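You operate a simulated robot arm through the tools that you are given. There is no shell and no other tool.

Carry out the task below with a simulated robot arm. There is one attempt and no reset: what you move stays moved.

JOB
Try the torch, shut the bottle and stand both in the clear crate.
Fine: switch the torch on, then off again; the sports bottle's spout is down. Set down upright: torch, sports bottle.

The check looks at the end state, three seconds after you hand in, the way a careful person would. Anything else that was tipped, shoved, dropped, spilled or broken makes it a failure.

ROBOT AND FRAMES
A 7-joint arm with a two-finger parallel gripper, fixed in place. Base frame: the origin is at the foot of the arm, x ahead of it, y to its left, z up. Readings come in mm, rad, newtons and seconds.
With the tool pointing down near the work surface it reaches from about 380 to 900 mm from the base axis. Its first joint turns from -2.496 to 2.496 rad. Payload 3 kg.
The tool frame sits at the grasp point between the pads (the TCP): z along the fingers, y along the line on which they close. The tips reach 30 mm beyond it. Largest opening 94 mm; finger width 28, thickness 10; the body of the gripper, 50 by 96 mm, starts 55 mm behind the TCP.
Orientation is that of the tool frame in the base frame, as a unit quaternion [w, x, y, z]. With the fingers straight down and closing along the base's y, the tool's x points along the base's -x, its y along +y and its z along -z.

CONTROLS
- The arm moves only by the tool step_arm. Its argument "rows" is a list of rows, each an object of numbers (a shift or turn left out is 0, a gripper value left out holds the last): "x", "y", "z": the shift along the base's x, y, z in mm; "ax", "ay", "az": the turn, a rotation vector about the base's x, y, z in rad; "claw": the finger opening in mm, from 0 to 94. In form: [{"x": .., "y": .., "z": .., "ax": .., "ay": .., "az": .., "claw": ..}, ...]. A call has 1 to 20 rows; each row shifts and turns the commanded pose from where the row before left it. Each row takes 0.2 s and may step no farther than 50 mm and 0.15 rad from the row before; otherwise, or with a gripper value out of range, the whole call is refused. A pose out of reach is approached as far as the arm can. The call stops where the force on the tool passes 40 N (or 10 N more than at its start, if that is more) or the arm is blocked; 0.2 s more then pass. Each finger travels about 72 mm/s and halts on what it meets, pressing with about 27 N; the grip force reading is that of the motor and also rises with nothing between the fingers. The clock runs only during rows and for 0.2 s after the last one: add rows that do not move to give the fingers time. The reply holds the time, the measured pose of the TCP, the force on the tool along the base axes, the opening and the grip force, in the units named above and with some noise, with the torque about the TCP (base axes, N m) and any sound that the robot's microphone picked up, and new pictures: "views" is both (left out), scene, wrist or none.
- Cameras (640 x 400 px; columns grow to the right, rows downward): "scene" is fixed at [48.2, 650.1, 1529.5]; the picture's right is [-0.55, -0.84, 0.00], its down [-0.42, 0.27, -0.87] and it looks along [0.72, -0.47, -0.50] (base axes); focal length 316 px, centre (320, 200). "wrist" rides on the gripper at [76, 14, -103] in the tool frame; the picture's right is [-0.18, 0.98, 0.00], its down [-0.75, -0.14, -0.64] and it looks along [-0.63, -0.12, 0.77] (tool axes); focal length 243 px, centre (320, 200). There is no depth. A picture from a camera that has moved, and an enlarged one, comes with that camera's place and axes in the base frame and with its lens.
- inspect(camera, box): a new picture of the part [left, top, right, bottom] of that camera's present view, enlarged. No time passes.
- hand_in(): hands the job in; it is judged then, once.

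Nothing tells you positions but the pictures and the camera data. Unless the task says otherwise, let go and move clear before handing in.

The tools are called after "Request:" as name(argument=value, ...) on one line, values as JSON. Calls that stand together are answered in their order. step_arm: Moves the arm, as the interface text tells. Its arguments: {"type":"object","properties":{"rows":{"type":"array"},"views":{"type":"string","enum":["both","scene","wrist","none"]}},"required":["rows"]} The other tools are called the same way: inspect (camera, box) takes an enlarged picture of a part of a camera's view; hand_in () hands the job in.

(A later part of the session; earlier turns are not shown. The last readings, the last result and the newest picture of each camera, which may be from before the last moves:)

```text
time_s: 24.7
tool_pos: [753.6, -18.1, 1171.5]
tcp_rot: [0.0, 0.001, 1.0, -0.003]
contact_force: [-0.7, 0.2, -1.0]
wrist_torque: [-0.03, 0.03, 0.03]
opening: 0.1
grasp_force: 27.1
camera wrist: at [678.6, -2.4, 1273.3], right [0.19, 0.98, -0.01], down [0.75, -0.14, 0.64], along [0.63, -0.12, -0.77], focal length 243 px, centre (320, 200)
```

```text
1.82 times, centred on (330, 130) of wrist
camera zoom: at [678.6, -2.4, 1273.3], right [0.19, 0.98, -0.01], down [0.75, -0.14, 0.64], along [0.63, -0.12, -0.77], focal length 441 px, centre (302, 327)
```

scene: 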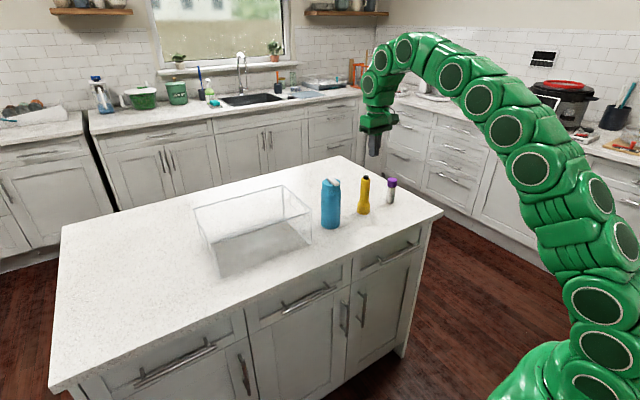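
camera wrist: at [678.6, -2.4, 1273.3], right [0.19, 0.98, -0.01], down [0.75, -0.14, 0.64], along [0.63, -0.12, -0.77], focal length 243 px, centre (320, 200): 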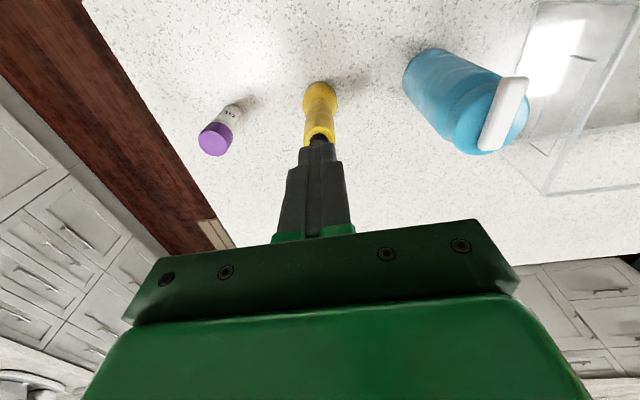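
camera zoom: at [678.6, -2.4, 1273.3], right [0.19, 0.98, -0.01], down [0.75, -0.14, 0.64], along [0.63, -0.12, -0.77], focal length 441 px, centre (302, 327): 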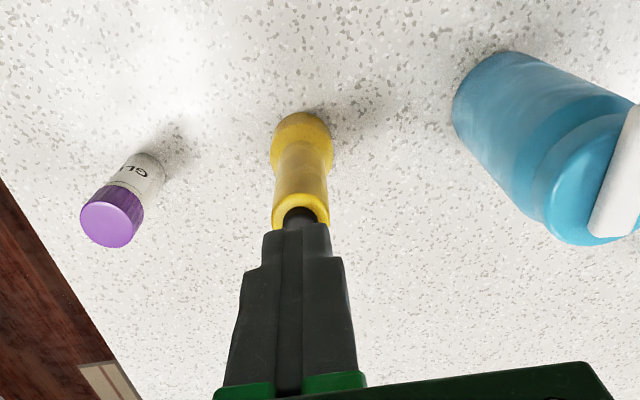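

The bottle is closed and upright. The torch axis is near (787,-23), its button top at about z=1049. I'll position the closed tips right above the button.

Request:
step_arm(rows=[{"x": 17, "y": -3}, {"x": 16.5, "y": -2.5}, {"z": -35}, {"z": -30}, {}])

Request:
inspect(camera="scene", box=[340, 140, 400, 220])

Request:
inspect(camera="wrist", box=[240, 40, 400, 200])

```text
time_s: 25.9
tool_pos: [786.9, -22.9, 1105.6]
tcp_rot: [0.0, 0.0, 1.0, -0.003]
contact_force: [0.4, 0.0, 0.2]
wrist_torque: [0.02, 0.01, 0.0]
opening: 0.1
grasp_force: 26.9
camera wrist: at [711.2, -8.1, 1207.4], right [0.18, 0.98, -0.01], down [0.75, -0.14, 0.64], along [0.63, -0.12, -0.77], focal length 243 px, centre (320, 200)
```

scene: 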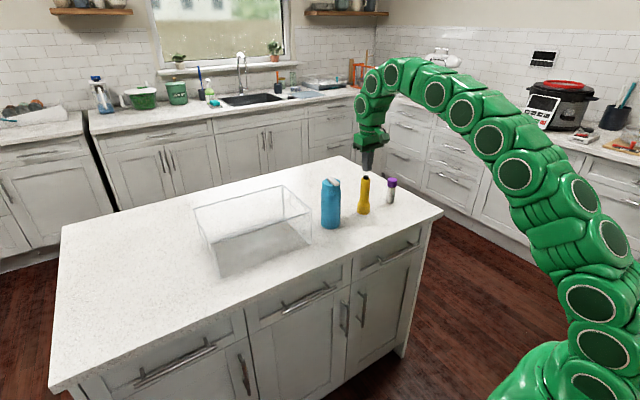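
wrist: 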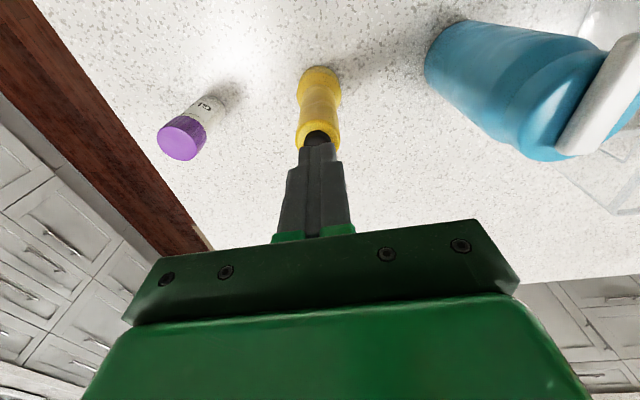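

```text
5.00 times, centred on (370, 180) of scene
camera zoom: at [48.2, 650.1, 1529.5], right [-0.55, -0.84, 0.0], down [-0.42, 0.27, -0.87], along [0.72, -0.47, -0.5], focal length 1582 px, centre (70, 300)
```

zoom: 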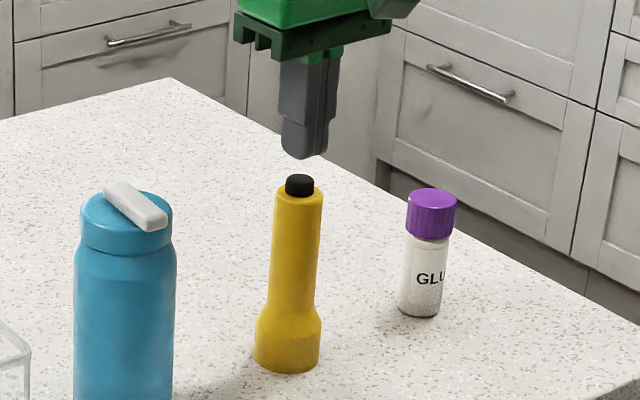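

```text
2.50 times, centred on (320, 120) of wrist
camera zoom: at [711.2, -8.1, 1207.4], right [0.18, 0.98, -0.01], down [0.75, -0.14, 0.64], along [0.63, -0.12, -0.77], focal length 606 px, centre (320, 400)
```

zoom: 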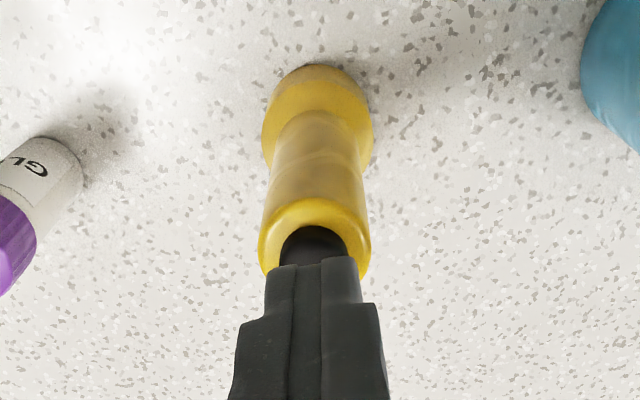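

The tips are almost centred on the button, with a small shift toward -y needed. I'll lower slowly and listen for the click.

Request:
step_arm(rows=[{"y": -2, "z": -12}, {"z": -10}, {"z": -2}, {"z": -2}, {"z": -1.5}, {}], views="none")

```text
time_s: 27.3
tool_pos: [787.5, -24.1, 1079.0]
tcp_rot: [0.0, 0.0, 1.0, -0.003]
contact_force: [0.6, -1.0, 7.0]
wrist_torque: [-0.02, -0.05, 0.01]
opening: 0.0
grasp_force: 26.8
heard: click
```

I heard a click with 7 N of contact force. I'll see whether the torch lit.

Request:
inspect(camera="scene", box=[340, 140, 400, 220])

Request:
inspect(camera="wrist", box=[240, 40, 400, 200])

```text
5.00 times, centred on (370, 180) of scene
camera zoom: at [48.2, 650.1, 1529.5], right [-0.55, -0.84, 0.0], down [-0.42, 0.27, -0.87], along [0.72, -0.47, -0.5], focal length 1582 px, centre (70, 300)
```

zoom: 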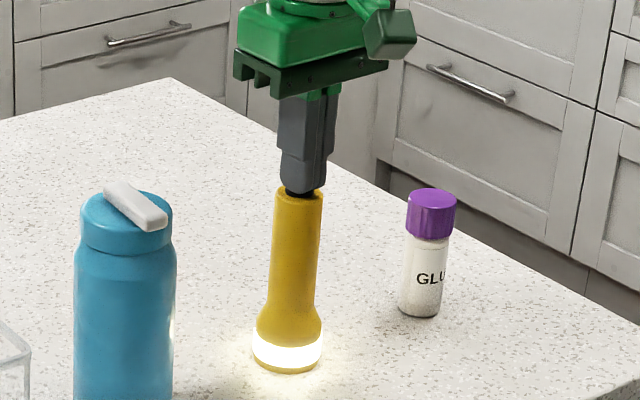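

```text
2.50 times, centred on (320, 120) of wrist
camera zoom: at [711.9, -10.0, 1180.9], right [0.18, 0.98, -0.01], down [0.75, -0.14, 0.64], along [0.63, -0.12, -0.77], focal length 606 px, centre (320, 400)
```

zoom: 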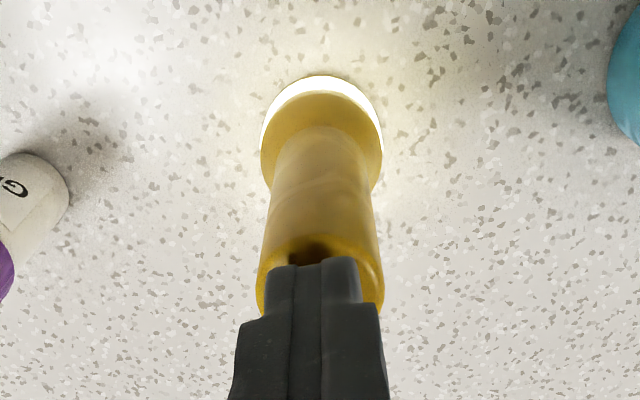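

The torch is on. I'll lift off to release the button and check that it stays lit.

Request:
step_arm(rows=[{"z": 6}, {"z": 8}, {}, {}], views="none")

Request:
inspect(camera="scene", box=[340, 140, 400, 220])

```text
time_s: 28.3
tool_pos: [786.5, -25.0, 1091.9]
tcp_rot: [0.0, 0.001, 1.0, -0.003]
contact_force: [-0.7, -0.2, 0.8]
wrist_torque: [-0.01, 0.01, 0.01]
opening: 0.1
grasp_force: 27.1
```

```text
5.00 times, centred on (370, 180) of scene
camera zoom: at [48.2, 650.1, 1529.5], right [-0.55, -0.84, 0.0], down [-0.42, 0.27, -0.87], along [0.72, -0.47, -0.5], focal length 1582 px, centre (70, 300)
```

zoom: 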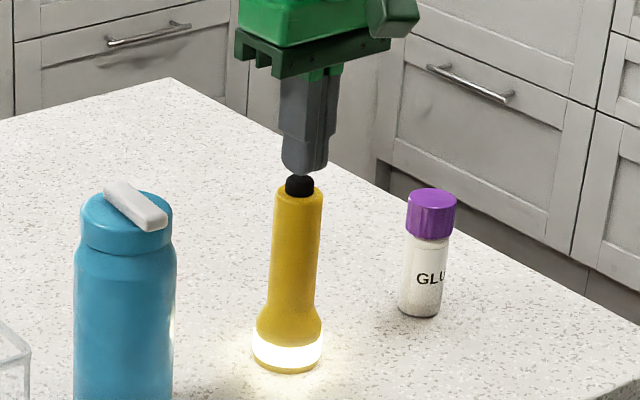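

The button is out again and the torch stays lit. I'll press once more to switch it off.

Request:
step_arm(rows=[{"z": -8}, {"z": -2}, {"z": -2}, {"z": -1.5}, {}], views="none")

Request:
inspect(camera="scene", box=[340, 140, 400, 220])

```text
time_s: 29.5
tool_pos: [788.3, -23.9, 1079.8]
tcp_rot: [0.001, 0.001, 1.0, -0.003]
contact_force: [1.3, -0.2, 5.4]
wrist_torque: [-0.05, -0.03, -0.02]
opening: 0.0
grasp_force: 26.8
heard: click
```

```text
5.00 times, centred on (370, 180) of scene
camera zoom: at [48.2, 650.1, 1529.5], right [-0.55, -0.84, 0.0], down [-0.42, 0.27, -0.87], along [0.72, -0.47, -0.5], focal length 1582 px, centre (70, 300)
```

zoom: 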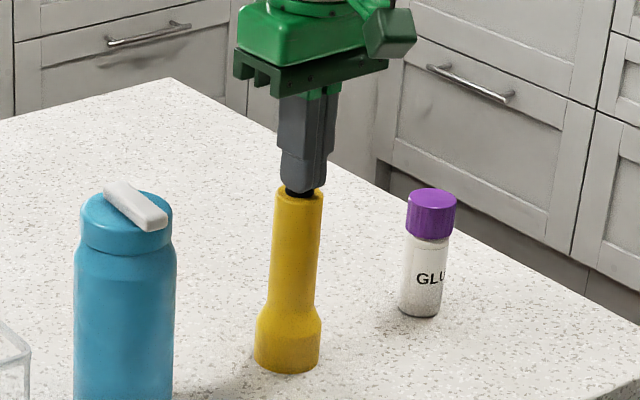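

The second click switched it off. I'll lift clear, open the fingers, and confirm the torch stays off.

Request:
step_arm(rows=[{"z": 10}, {"z": 25}, {"x": -1, "claw": 70}, {}, {}, {}], views="both")

Request:
inspect(camera="scene", box=[340, 140, 400, 220])

Request:
inspect(camera="wrist", box=[220, 40, 420, 200])

```text
time_s: 30.9
tool_pos: [786.4, -24.8, 1113.3]
tcp_rot: [0.0, 0.0, 1.0, -0.004]
contact_force: [0.8, -0.2, -0.2]
wrist_torque: [0.0, 0.0, -0.02]
opening: 70.1
grasp_force: 0.1
camera wrist: at [710.7, -9.8, 1216.4], right [0.18, 0.98, -0.01], down [0.75, -0.14, 0.64], along [0.63, -0.12, -0.77], focal length 243 px, centre (320, 200)
```

scene: 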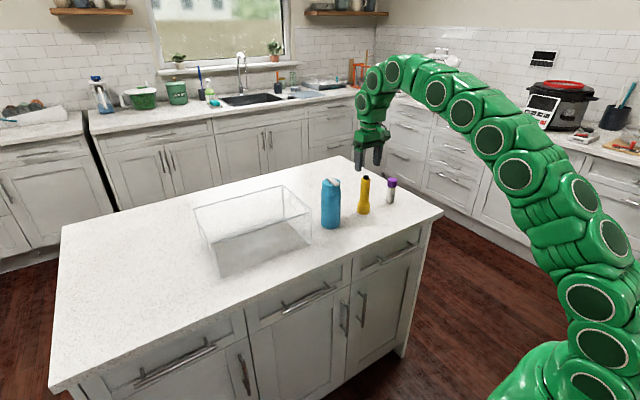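
wrist: 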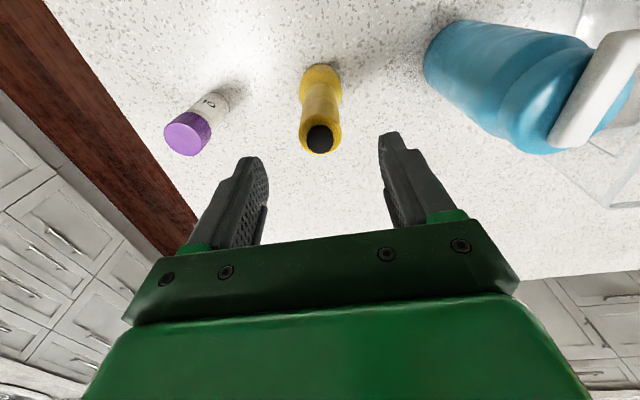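

```text
5.00 times, centred on (370, 180) of scene
camera zoom: at [48.2, 650.1, 1529.5], right [-0.55, -0.84, 0.0], down [-0.42, 0.27, -0.87], along [0.72, -0.47, -0.5], focal length 1582 px, centre (70, 300)
```

zoom: 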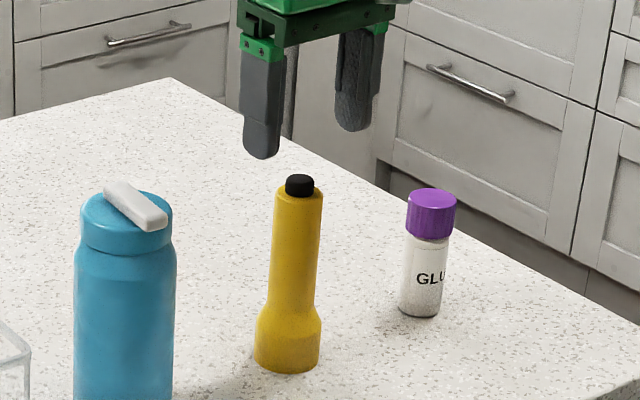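

```text
2.50 times, centred on (320, 120) of wrist
camera zoom: at [710.7, -9.8, 1216.4], right [0.18, 0.98, -0.01], down [0.75, -0.14, 0.64], along [0.63, -0.12, -0.77], focal length 606 px, centre (320, 400)
```

zoom: 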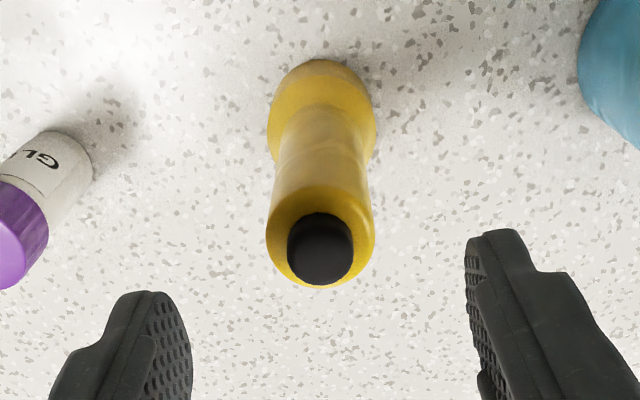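

The torch is off, upright and centred between the fingers. I'll lower to its body, with the palm kept above the button, and grip.

Request:
step_arm(rows=[{"z": -35}, {"z": -35}, {"z": -20}, {"z": -14}, {}], views="none")

Request:
inspect(camera="scene", box=[340, 140, 400, 220])

Request:
inspect(camera="wrist", box=[220, 40, 420, 200])

```text
time_s: 32.1
tool_pos: [786.2, -23.8, 1009.5]
tcp_rot: [0.0, -0.001, 1.0, -0.003]
contact_force: [-0.8, -0.4, 0.1]
wrist_torque: [0.0, 0.0, 0.03]
opening: 70.0
grasp_force: 0.0
```

```text
5.00 times, centred on (370, 180) of scene
camera zoom: at [48.2, 650.1, 1529.5], right [-0.55, -0.84, 0.0], down [-0.42, 0.27, -0.87], along [0.72, -0.47, -0.5], focal length 1582 px, centre (70, 300)
```

zoom: 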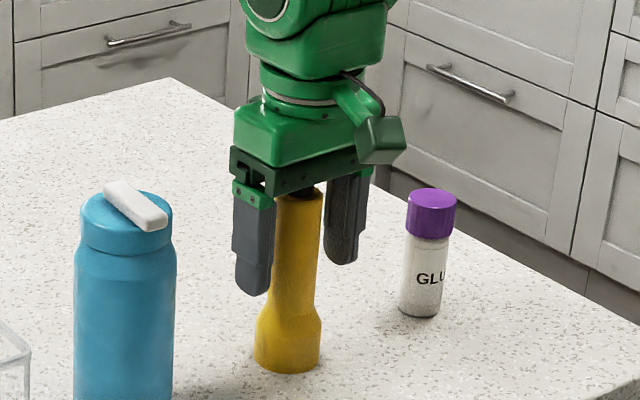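

```text
2.50 times, centred on (320, 120) of wrist
camera zoom: at [710.5, -10.1, 1112.0], right [0.18, 0.98, -0.01], down [0.75, -0.14, 0.64], along [0.63, -0.12, -0.77], focal length 606 px, centre (320, 400)
```

zoom: 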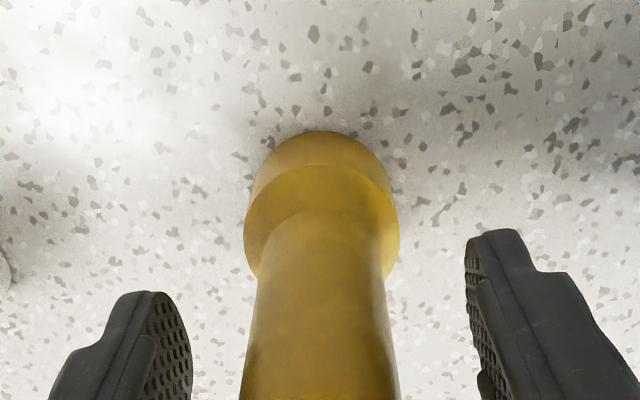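

The torch body is centred between the pads. I'll close on it.

Request:
step_arm(rows=[{"claw": 45}, {"claw": 36}, {"claw": 30}, {"claw": 24}, {}, {}], views="scene")

```text
time_s: 33.5
tool_pos: [787.1, -23.6, 1010.3]
tcp_rot: [0.0, 0.001, 1.0, -0.002]
contact_force: [-0.7, 0.9, 0.2]
wrist_torque: [0.09, 0.07, 0.01]
opening: 33.4
grasp_force: 26.8
```

scene: 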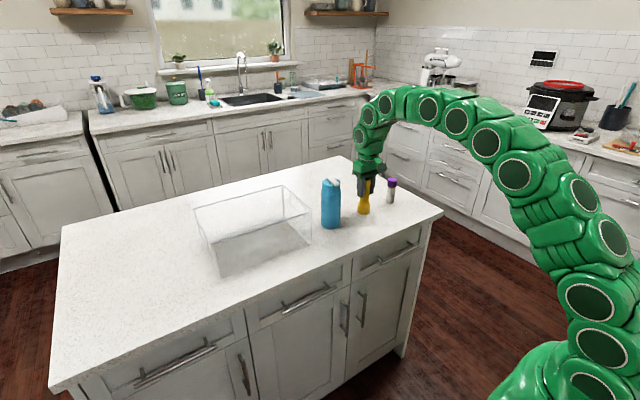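

The torch is gripped, but reaching into the crate from above will need a forward-tilted tool. I'll loosen, tilt the fingers 0.5 rad about the closing axis around the standing torch, and grip again so it stays vertical.

Request:
step_arm(rows=[{"claw": 40}, {"claw": 54}, {}, {"ay": -0.125}, {"ay": -0.125}, {"ay": -0.125}, {"ay": -0.125}, {}], views="both")

Request:
inspect(camera="scene", box=[340, 140, 400, 220])

```text
time_s: 35.3
tool_pos: [786.4, -24.9, 1009.2]
tcp_rot: [0.248, 0.001, 0.969, -0.002]
contact_force: [-0.8, -0.3, -0.1]
wrist_torque: [-0.02, -0.03, -0.04]
opening: 54.2
grasp_force: 0.1
camera wrist: at [670.9, -9.8, 1062.8], right [0.16, 0.98, 0.08], down [0.35, -0.14, 0.93], along [0.92, -0.12, -0.37], focal length 243 px, centre (320, 200)
```

scene: 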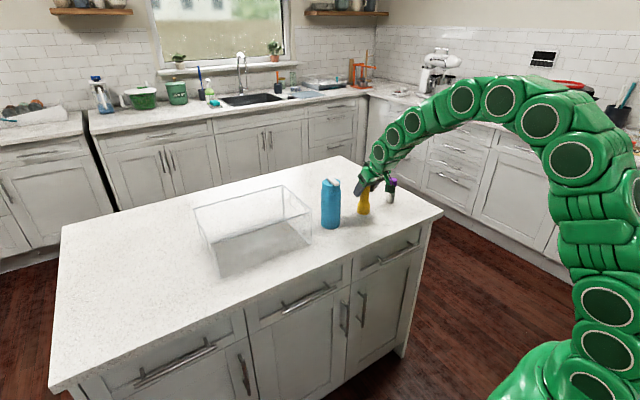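
wrist: 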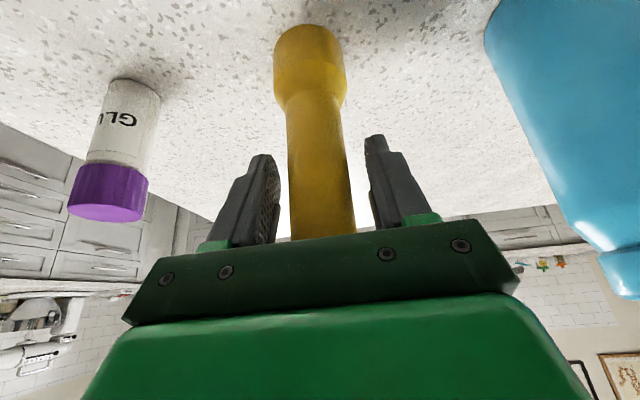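

```text
5.00 times, centred on (370, 180) of scene
camera zoom: at [48.2, 650.1, 1529.5], right [-0.55, -0.84, 0.0], down [-0.42, 0.27, -0.87], along [0.72, -0.47, -0.5], focal length 1582 px, centre (70, 300)
```

zoom: 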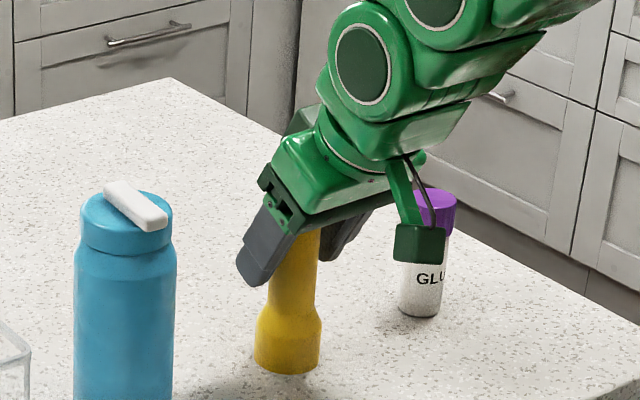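

The torch is unmoved between the tilted fingers. I'll grip it and lift slightly to check the hold.

Request:
step_arm(rows=[{"claw": 40}, {"claw": 30}, {"claw": 22}, {}, {}, {"z": 10}, {"z": 20}, {}], views="both")

Request:
inspect(camera="scene", box=[340, 130, 400, 220])

```text
time_s: 37.1
tool_pos: [786.9, -25.0, 1038.4]
tcp_rot: [0.248, 0.001, 0.969, -0.003]
contact_force: [-0.4, -0.3, -2.5]
wrist_torque: [0.0, 0.0, 0.0]
opening: 37.3
grasp_force: 26.8
camera wrist: at [670.7, -9.7, 1093.4], right [0.16, 0.98, 0.08], down [0.35, -0.14, 0.93], along [0.92, -0.12, -0.37], focal length 243 px, centre (320, 200)
```

scene: 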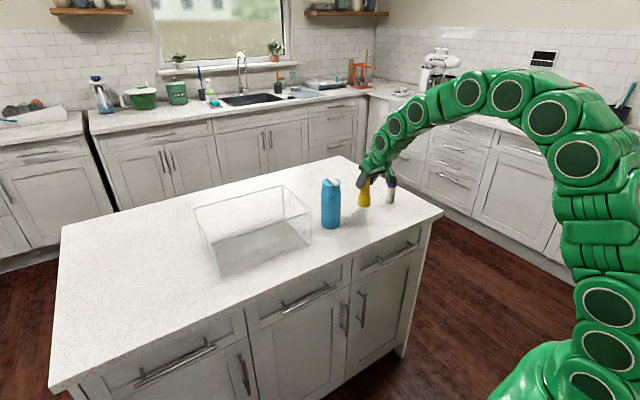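
wrist: 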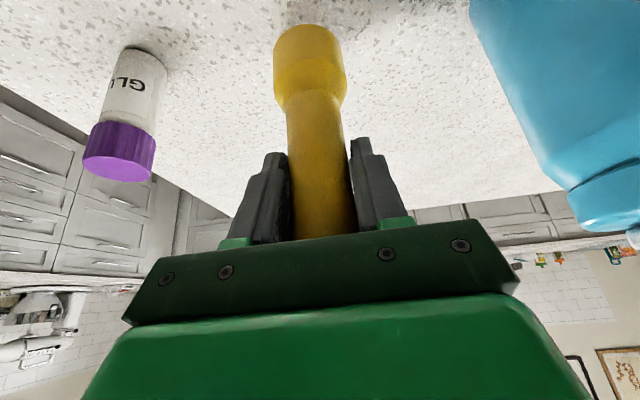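

```text
4.44 times, centred on (370, 175) of scene
camera zoom: at [48.2, 650.1, 1529.5], right [-0.55, -0.84, 0.0], down [-0.42, 0.27, -0.87], along [0.72, -0.47, -0.5], focal length 1406 px, centre (98, 311)
```

zoom: 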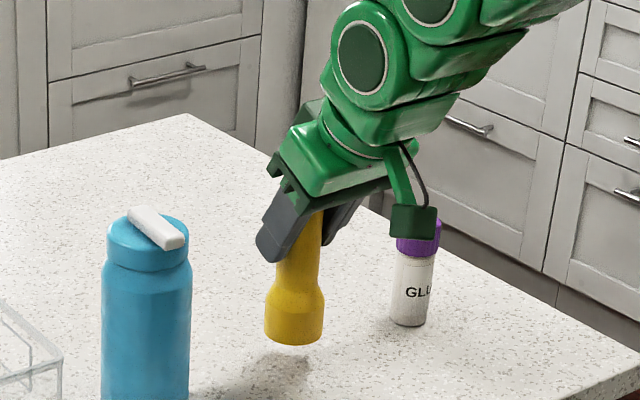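

The torch is held vertically, weight about 2.5 N. I'll lift it high and pull back to x≈680 so it passes in front of the bottle on the way to the crate.

Request:
step_arm(rows=[{"z": 35}, {"z": 35}, {"z": 35, "x": -15}, {"z": 30, "x": -30}, {"x": -35}, {"x": -27, "y": 20}, {"y": 35}, {"y": 35}, {"y": 35}, {"y": 35}, {"y": 35}, {"y": 35}, {"y": 35}, {}], views="both")

```text
time_s: 40.1
tool_pos: [679.4, 242.0, 1174.4]
tcp_rot: [0.247, 0.001, 0.969, -0.003]
contact_force: [-0.3, -0.3, -1.0]
wrist_torque: [-0.01, 0.01, 0.03]
opening: 37.4
grasp_force: 26.9
camera wrist: at [563.8, 256.1, 1228.0], right [0.16, 0.98, 0.08], down [0.35, -0.14, 0.93], along [0.92, -0.12, -0.37], focal length 243 px, centre (320, 200)
```

scene: 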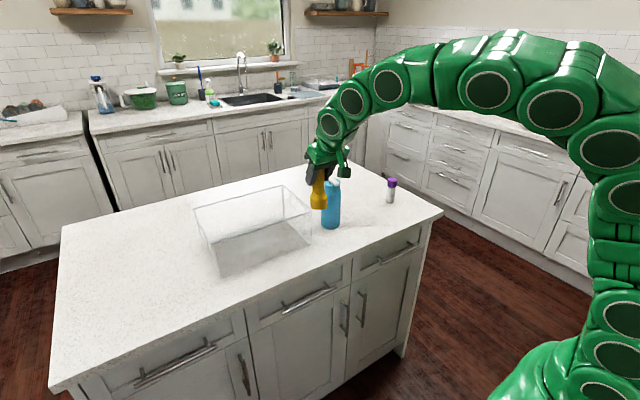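
wrist: 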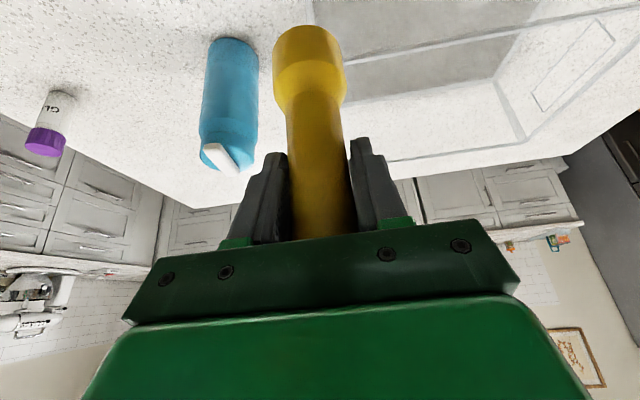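

The torch passed the bottle safely. I'll continue to y≈385, still in front of the crate, then check the walls with the wrist camera.

Request:
step_arm(rows=[{"y": 35}, {"y": 35}, {"y": 35}, {"y": 35}, {}], views="both")

Request:
inspect(camera="wrist", box=[100, 0, 500, 240])

Request:
inspect(camera="scene", box=[180, 120, 360, 290])

```text
time_s: 41.3
tool_pos: [679.0, 380.3, 1174.7]
tcp_rot: [0.247, 0.001, 0.969, -0.003]
contact_force: [-0.2, -0.4, -1.7]
wrist_torque: [0.03, 0.01, 0.01]
opening: 37.6
grasp_force: 27.2
camera wrist: at [564.0, 395.8, 1227.6], right [0.16, 0.98, 0.08], down [0.35, -0.14, 0.93], along [0.92, -0.12, -0.37], focal length 243 px, centre (320, 200)
```

scene: 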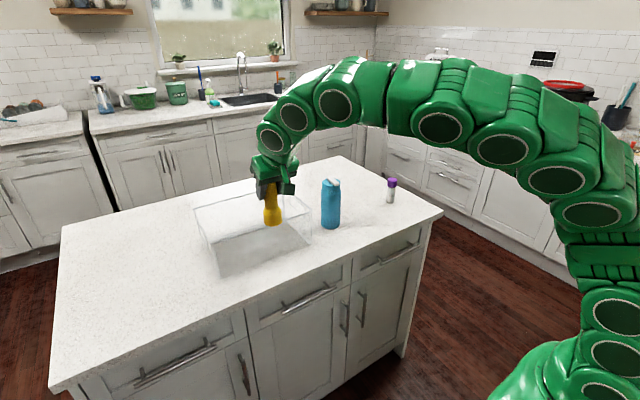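
wrist: 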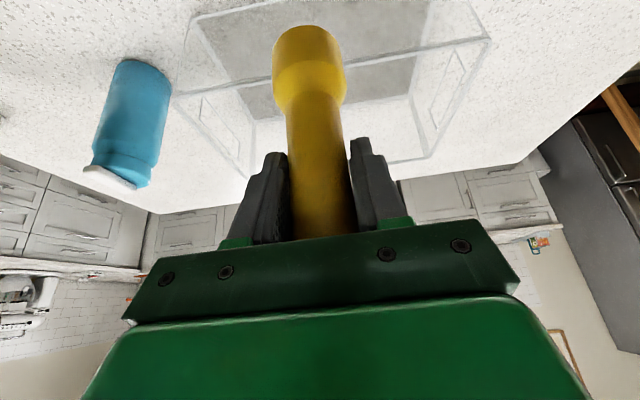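

```text
1.60 times, centred on (300, 120) of wrist
camera zoom: at [564.0, 395.8, 1227.6], right [0.16, 0.98, 0.08], down [0.35, -0.14, 0.93], along [0.92, -0.12, -0.37], focal length 388 px, centre (352, 328)
```

zoom: 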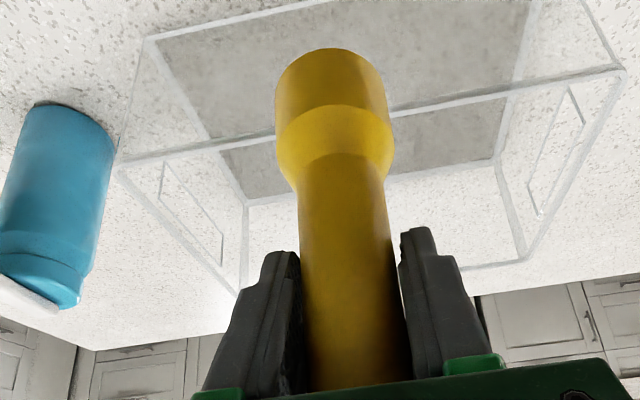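

```text
2.35 times, centred on (270, 205) of scene
camera zoom: at [48.2, 650.1, 1529.5], right [-0.55, -0.84, 0.0], down [-0.42, 0.27, -0.87], along [0.72, -0.47, -0.5], focal length 745 px, centre (438, 188)
```

zoom: 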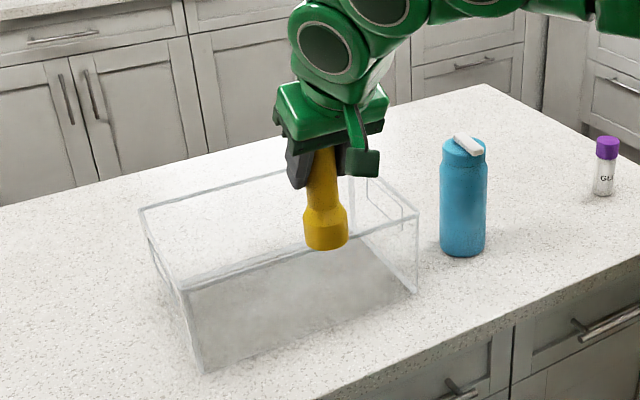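

The crate's near wall is at x≈727 and its side wall at y≈241. I'll place the torch at about (772,385), which leaves room for the bottle nearer the side wall, so first I move over the rim.

Request:
step_arm(rows=[{"x": 31, "y": 2}, {"x": 31, "y": 2}, {"x": 31, "y": 1}, {}], views="both")

Request:
inspect(camera="scene", box=[180, 120, 360, 290])

```text
time_s: 42.3
tool_pos: [773.8, 386.0, 1176.0]
tcp_rot: [0.248, 0.001, 0.969, -0.003]
contact_force: [-0.5, -0.3, -1.0]
wrist_torque: [0.03, -0.03, 0.03]
opening: 37.0
grasp_force: 26.7
camera wrist: at [658.2, 400.0, 1228.6], right [0.16, 0.98, 0.08], down [0.35, -0.14, 0.93], along [0.92, -0.12, -0.37], focal length 243 px, centre (320, 200)
```

scene: 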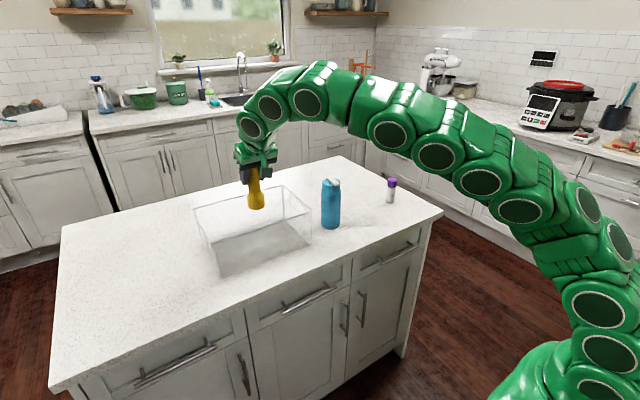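
wrist: 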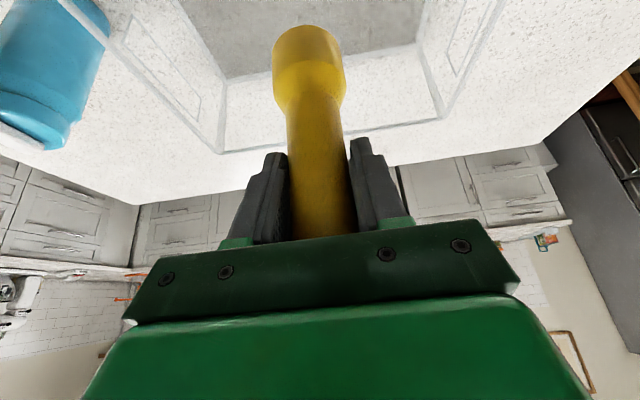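

```text
2.35 times, centred on (270, 205) of scene
camera zoom: at [48.2, 650.1, 1529.5], right [-0.55, -0.84, 0.0], down [-0.42, 0.27, -0.87], along [0.72, -0.47, -0.5], focal length 745 px, centre (438, 188)
```

zoom: 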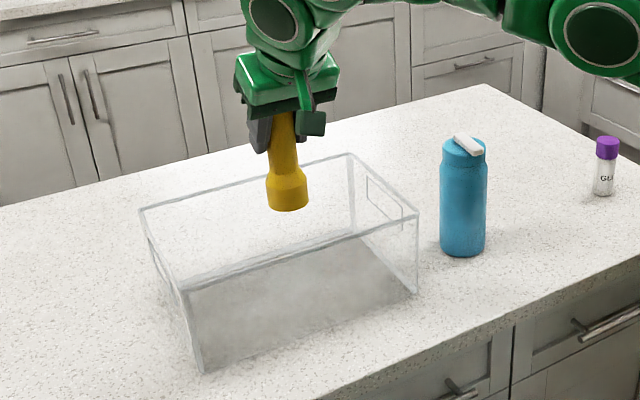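

The torch is inside the crate's outline with clear air below. I'll shift a little deeper for wall clearance and lower it.

Request:
step_arm(rows=[{"x": 11}, {"z": -30}, {"z": -30}, {"z": -30}, {"z": -25}, {"z": -20}, {}], views="both")

Request:
inspect(camera="scene", box=[180, 140, 360, 290])

```text
time_s: 43.9
tool_pos: [783.4, 386.2, 1039.7]
tcp_rot: [0.248, 0.001, 0.969, -0.003]
contact_force: [-0.5, 0.7, -1.3]
wrist_torque: [-0.01, -0.03, -0.01]
opening: 37.0
grasp_force: 26.9
camera wrist: at [668.1, 401.2, 1092.5], right [0.16, 0.98, 0.08], down [0.35, -0.14, 0.93], along [0.92, -0.12, -0.37], focal length 243 px, centre (320, 200)
```

scene: 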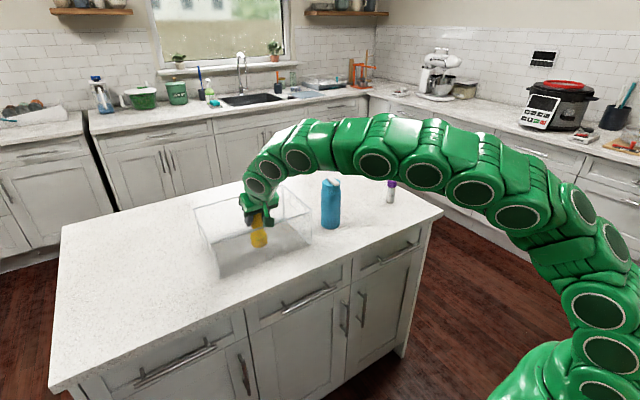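
wrist: 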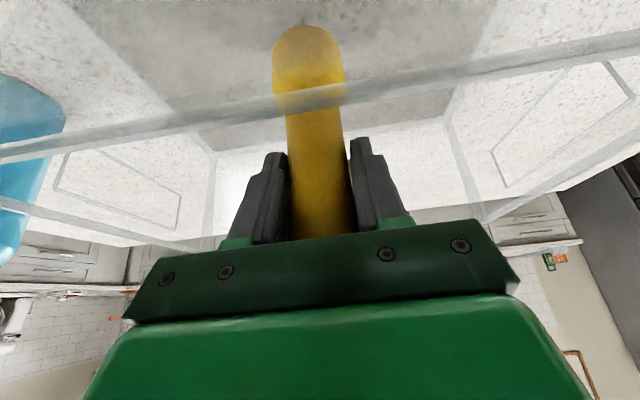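

```text
2.67 times, centred on (270, 215) of scene
camera zoom: at [48.2, 650.1, 1529.5], right [-0.55, -0.84, 0.0], down [-0.42, 0.27, -0.87], along [0.72, -0.47, -0.5], focal length 844 px, centre (453, 160)
```

zoom: 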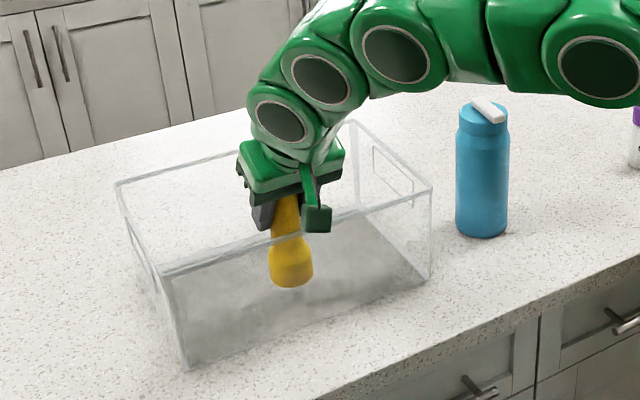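

The torch hangs about 25 mm above the crate floor with the rim clear. I'll lower slowly until it touches.

Request:
step_arm(rows=[{"z": -10}, {"z": -7}, {"z": -3}, {"z": -2}, {"z": -2}, {}], views="none")

```text
time_s: 45.3
tool_pos: [783.8, 386.0, 1015.3]
tcp_rot: [0.248, 0.001, 0.969, -0.002]
contact_force: [-0.2, 1.0, -1.2]
wrist_torque: [0.06, -0.01, -0.02]
opening: 37.3
grasp_force: 27.3
```

Request:
step_arm(rows=[{"z": -1.5}, {"z": -1.5}, {}], views="none")

```text
time_s: 46.1
tool_pos: [783.4, 385.3, 1013.7]
tcp_rot: [0.248, 0.001, 0.969, -0.001]
contact_force: [1.4, -3.5, 22.6]
wrist_torque: [0.1, -0.17, 0.05]
opening: 37.3
grasp_force: 27.2
```

The torch is touching the crate floor with about 23 N. I'll relieve that by a millimetre, then open slightly and check.

Request:
step_arm(rows=[{"z": 1.3}, {}, {"claw": 42}, {"claw": 48}, {"claw": 56}, {}], views="both")

Request:
inspect(camera="scene", box=[180, 140, 360, 290])

```text
time_s: 47.5
tool_pos: [783.6, 386.1, 1013.3]
tcp_rot: [0.247, 0.0, 0.969, -0.002]
contact_force: [-0.1, -0.7, -0.3]
wrist_torque: [-0.01, 0.01, 0.01]
opening: 55.8
grasp_force: 0.1
camera wrist: at [668.3, 400.3, 1067.4], right [0.16, 0.98, 0.08], down [0.35, -0.14, 0.93], along [0.92, -0.12, -0.37], focal length 243 px, centre (320, 200)
```

scene: 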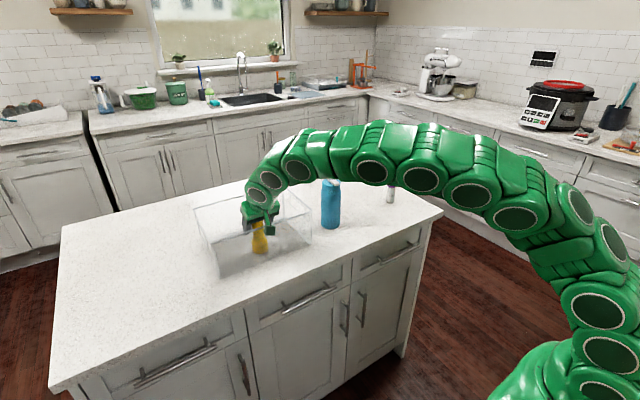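
wrist: 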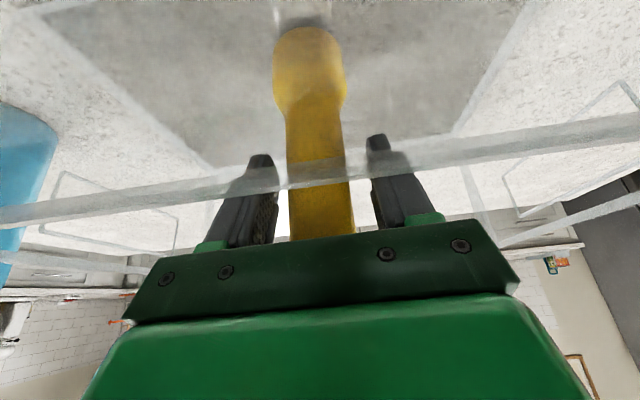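

```text
2.67 times, centred on (270, 215) of scene
camera zoom: at [48.2, 650.1, 1529.5], right [-0.55, -0.84, 0.0], down [-0.42, 0.27, -0.87], along [0.72, -0.47, -0.5], focal length 844 px, centre (453, 160)
```

zoom: 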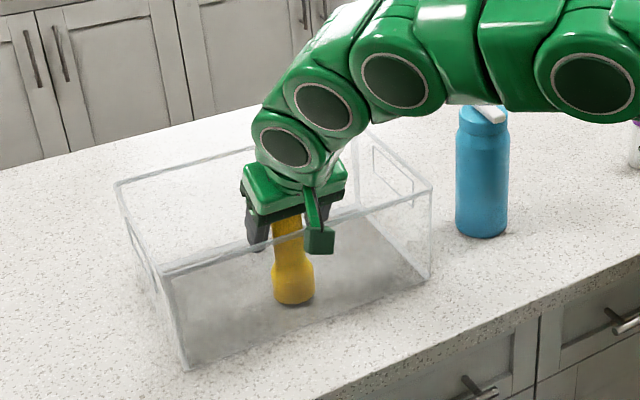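

The torch stands free on the crate floor. I'll rise straight up and then check it.

Request:
step_arm(rows=[{"z": 20}, {"z": 30}, {"z": 35}, {"z": 35}, {"z": 30}, {"x": -30, "y": -20}, {"x": -30, "y": -30}, {}], views="both")

Request:
inspect(camera="scene", box=[180, 140, 360, 290])

```text
time_s: 49.3
tool_pos: [723.8, 336.4, 1164.2]
tcp_rot: [0.247, 0.0, 0.969, -0.003]
contact_force: [1.2, 0.1, -0.6]
wrist_torque: [0.01, -0.01, 0.01]
opening: 56.1
grasp_force: 0.0
camera wrist: at [608.0, 350.3, 1217.1], right [0.16, 0.98, 0.08], down [0.35, -0.14, 0.93], along [0.92, -0.12, -0.37], focal length 243 px, centre (320, 200)
```

scene: 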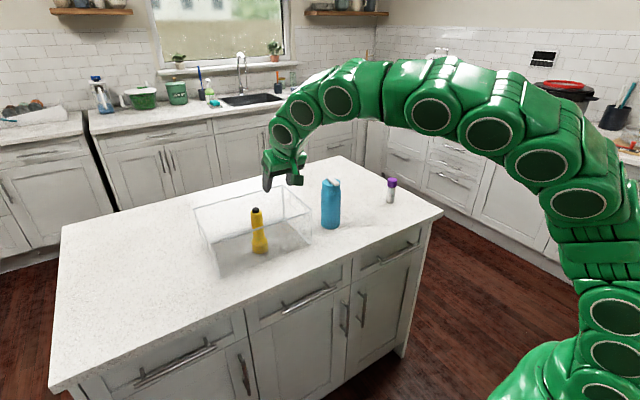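
wrist: 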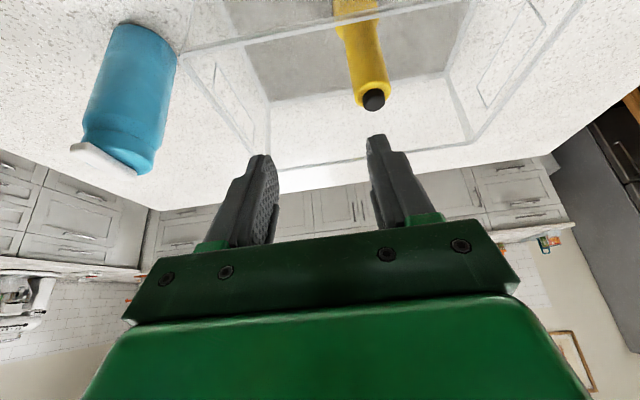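

```text
2.67 times, centred on (270, 215) of scene
camera zoom: at [48.2, 650.1, 1529.5], right [-0.55, -0.84, 0.0], down [-0.42, 0.27, -0.87], along [0.72, -0.47, -0.5], focal length 844 px, centre (453, 160)
```

zoom: 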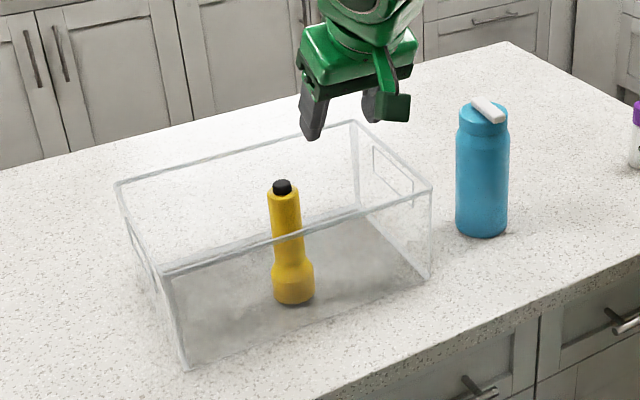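

The torch stands upright in the crate. Next is the bottle, so I'll study the cap, shoulder and folded spout closely to plan the grip.

Request:
inspect(camera="scene", box=[310, 170, 350, 235])

Request:
inspect(camera="wrist", box=[60, 10, 200, 190])

```text
6.15 times, centred on (330, 202) of scene
camera zoom: at [48.2, 650.1, 1529.5], right [-0.55, -0.84, 0.0], down [-0.42, 0.27, -0.87], along [0.72, -0.47, -0.5], focal length 1947 px, centre (258, 185)
```

zoom: 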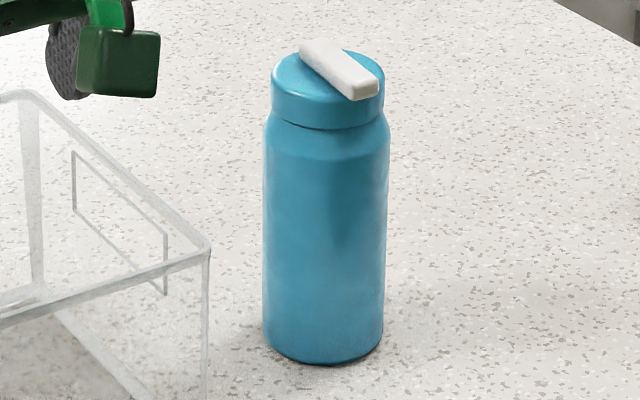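

```text
2.22 times, centred on (130, 100) of wrist
camera zoom: at [608.0, 350.3, 1217.1], right [0.16, 0.98, 0.08], down [0.35, -0.14, 0.93], along [0.92, -0.12, -0.37], focal length 539 px, centre (742, 422)
```

zoom: 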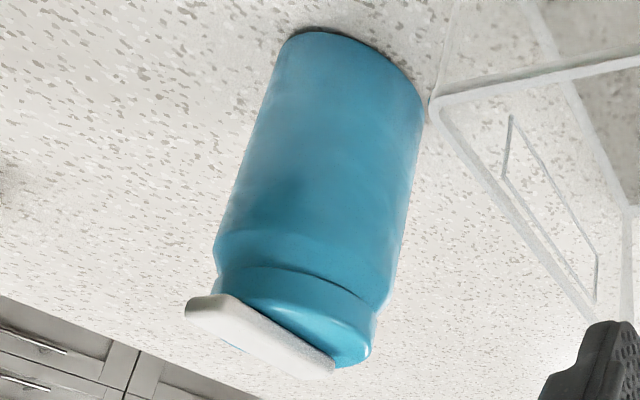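

The bottle body stays full width up to about z=1037, the cap is above that, and the spout top is at about 1087 overhanging to x≈747. A tilt of 0.35 rad should clear the spout. I'll test with the gripper empty whether the crossing pose over the crate is reachable.

Request:
step_arm(rows=[{"ay": 0.075}, {"ay": 0.075}, {"x": 20, "y": -15, "z": 12}, {"x": 20, "y": -15, "z": 12}, {"x": 20, "y": -13}, {}], views="none")

```text
time_s: 50.7
tool_pos: [783.8, 293.4, 1187.0]
tcp_rot: [0.175, 0.0, 0.985, -0.003]
contact_force: [-0.6, -0.5, 0.4]
wrist_torque: [-0.01, 0.03, 0.0]
opening: 56.1
grasp_force: 0.0
```

That pose is reachable. Now I'll go back above the bottle, open the fingers and check alignment.

Request:
step_arm(rows=[{"y": -34, "claw": 90}, {"y": -34}, {"y": -34}, {"y": -34}, {"x": 3, "y": -33}, {"z": -25}, {"z": -25}, {}], views="both")

Request:
inspect(camera="wrist", box=[180, 0, 460, 220])

Request:
inspect(camera="scene", box=[290, 130, 370, 240])

```text
time_s: 52.5
tool_pos: [786.7, 124.1, 1139.2]
tcp_rot: [0.174, 0.0, 0.985, -0.002]
contact_force: [-0.8, 1.3, 0.0]
wrist_torque: [-0.01, 0.0, 0.05]
opening: 90.0
grasp_force: 0.2
camera wrist: at [680.6, 138.3, 1208.5], right [0.17, 0.98, 0.06], down [0.49, -0.14, 0.86], along [0.86, -0.12, -0.5], focal length 243 px, centre (320, 200)
```

scene: 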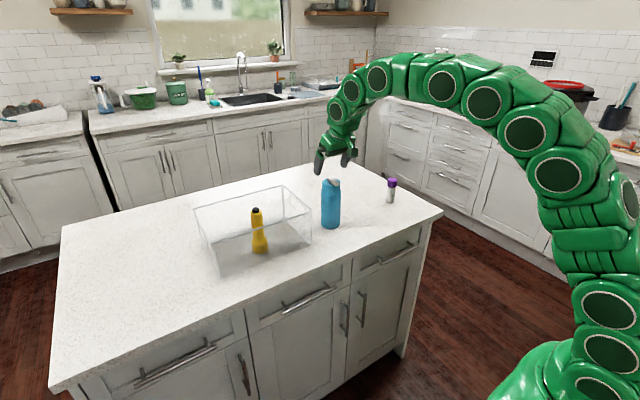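
wrist: 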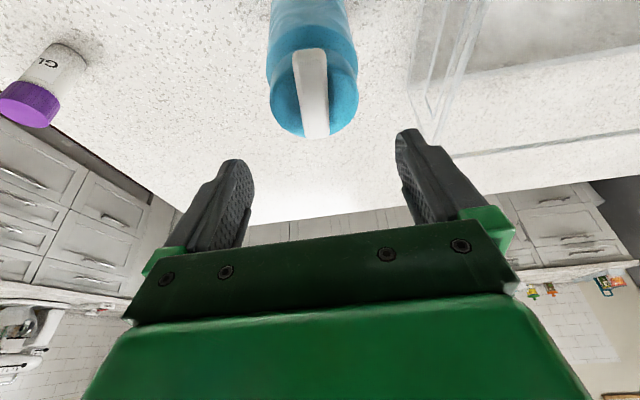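

```text
1.82 times, centred on (320, 110) of wrist
camera zoom: at [680.6, 138.3, 1208.5], right [0.17, 0.98, 0.06], down [0.49, -0.14, 0.86], along [0.86, -0.12, -0.5], focal length 441 px, centre (320, 364)
```

zoom: 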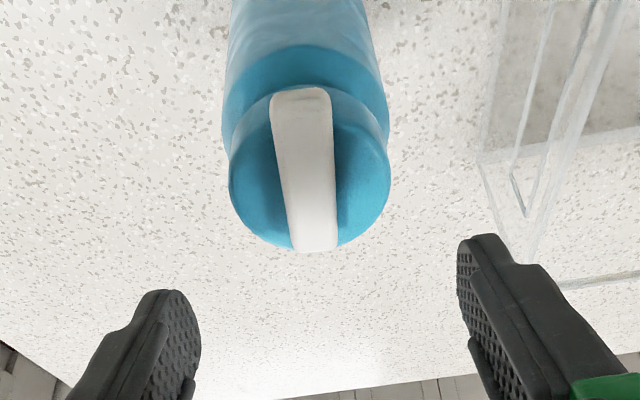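

```text
3.64 times, centred on (330, 185) of scene
camera zoom: at [48.2, 650.1, 1529.5], right [-0.55, -0.84, 0.0], down [-0.42, 0.27, -0.87], along [0.72, -0.47, -0.5], focal length 1151 px, centre (284, 254)
```

zoom: 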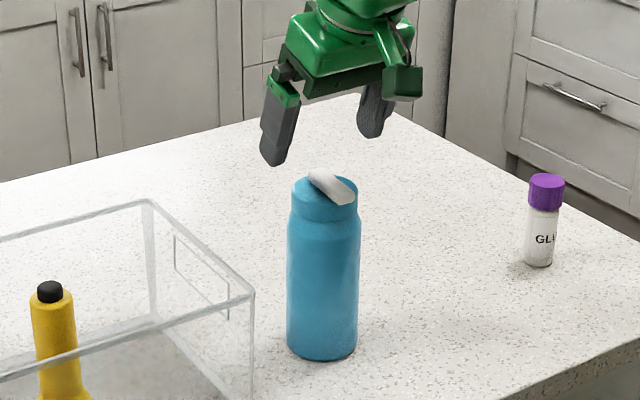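

The cap is centred between the fingers. I'll lower to the shoulder level and check clearance before closing.

Request:
step_arm(rows=[{"z": -25}, {"z": -25}, {"z": -20}, {"z": -10}, {"z": -8}, {}], views="both")

Request:
inspect(camera="wrist", box=[180, 60, 460, 250])

Request:
inspect(camera="scene", box=[290, 130, 370, 240])

```text
time_s: 53.9
tool_pos: [786.1, 123.5, 1050.1]
tcp_rot: [0.175, 0.0, 0.985, -0.002]
contact_force: [0.3, -0.5, -0.4]
wrist_torque: [0.01, 0.01, 0.0]
opening: 89.8
grasp_force: 0.1
camera wrist: at [680.6, 138.0, 1120.0], right [0.17, 0.98, 0.06], down [0.49, -0.14, 0.86], along [0.86, -0.12, -0.5], focal length 243 px, centre (320, 200)
```

scene: 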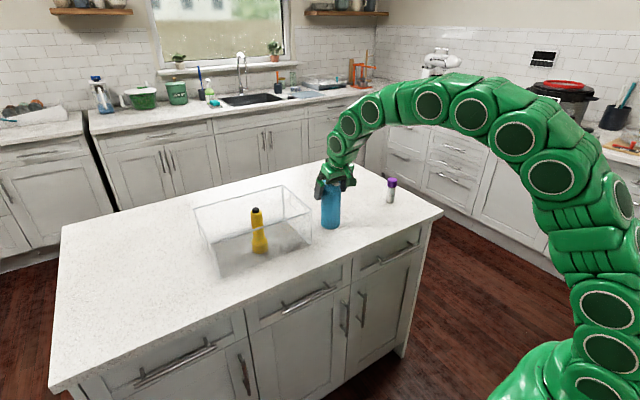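
wrist: 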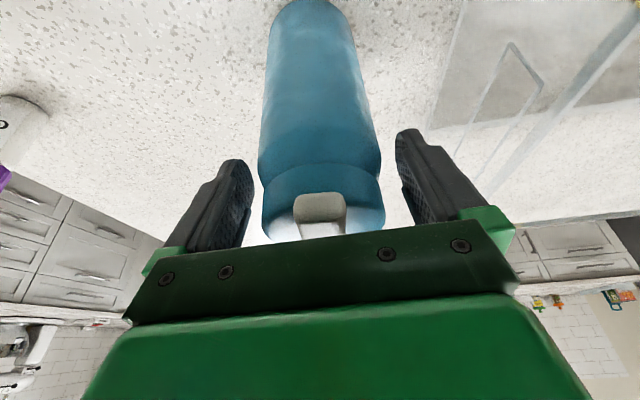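

```text
2.11 times, centred on (320, 155) of wrist
camera zoom: at [680.6, 138.0, 1120.0], right [0.17, 0.98, 0.06], down [0.49, -0.14, 0.86], along [0.86, -0.12, -0.5], focal length 511 px, centre (320, 295)
```

zoom: 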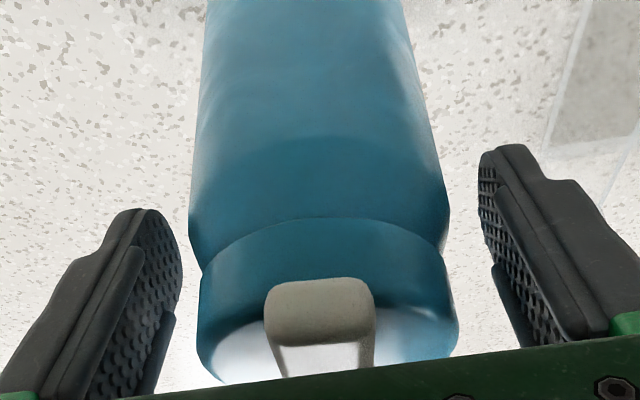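

```text
3.64 times, centred on (330, 185) of scene
camera zoom: at [48.2, 650.1, 1529.5], right [-0.55, -0.84, 0.0], down [-0.42, 0.27, -0.87], along [0.72, -0.47, -0.5], focal length 1151 px, centre (284, 254)
```

zoom: 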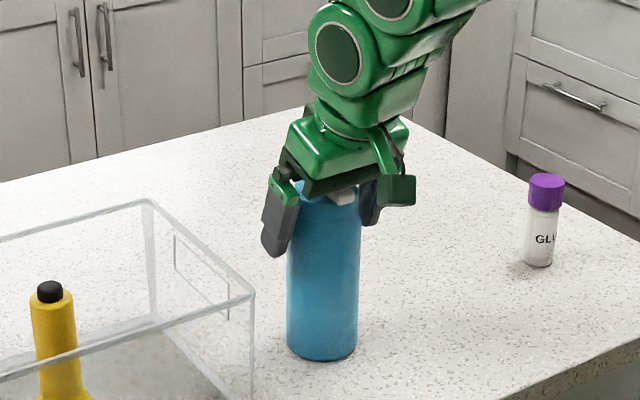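

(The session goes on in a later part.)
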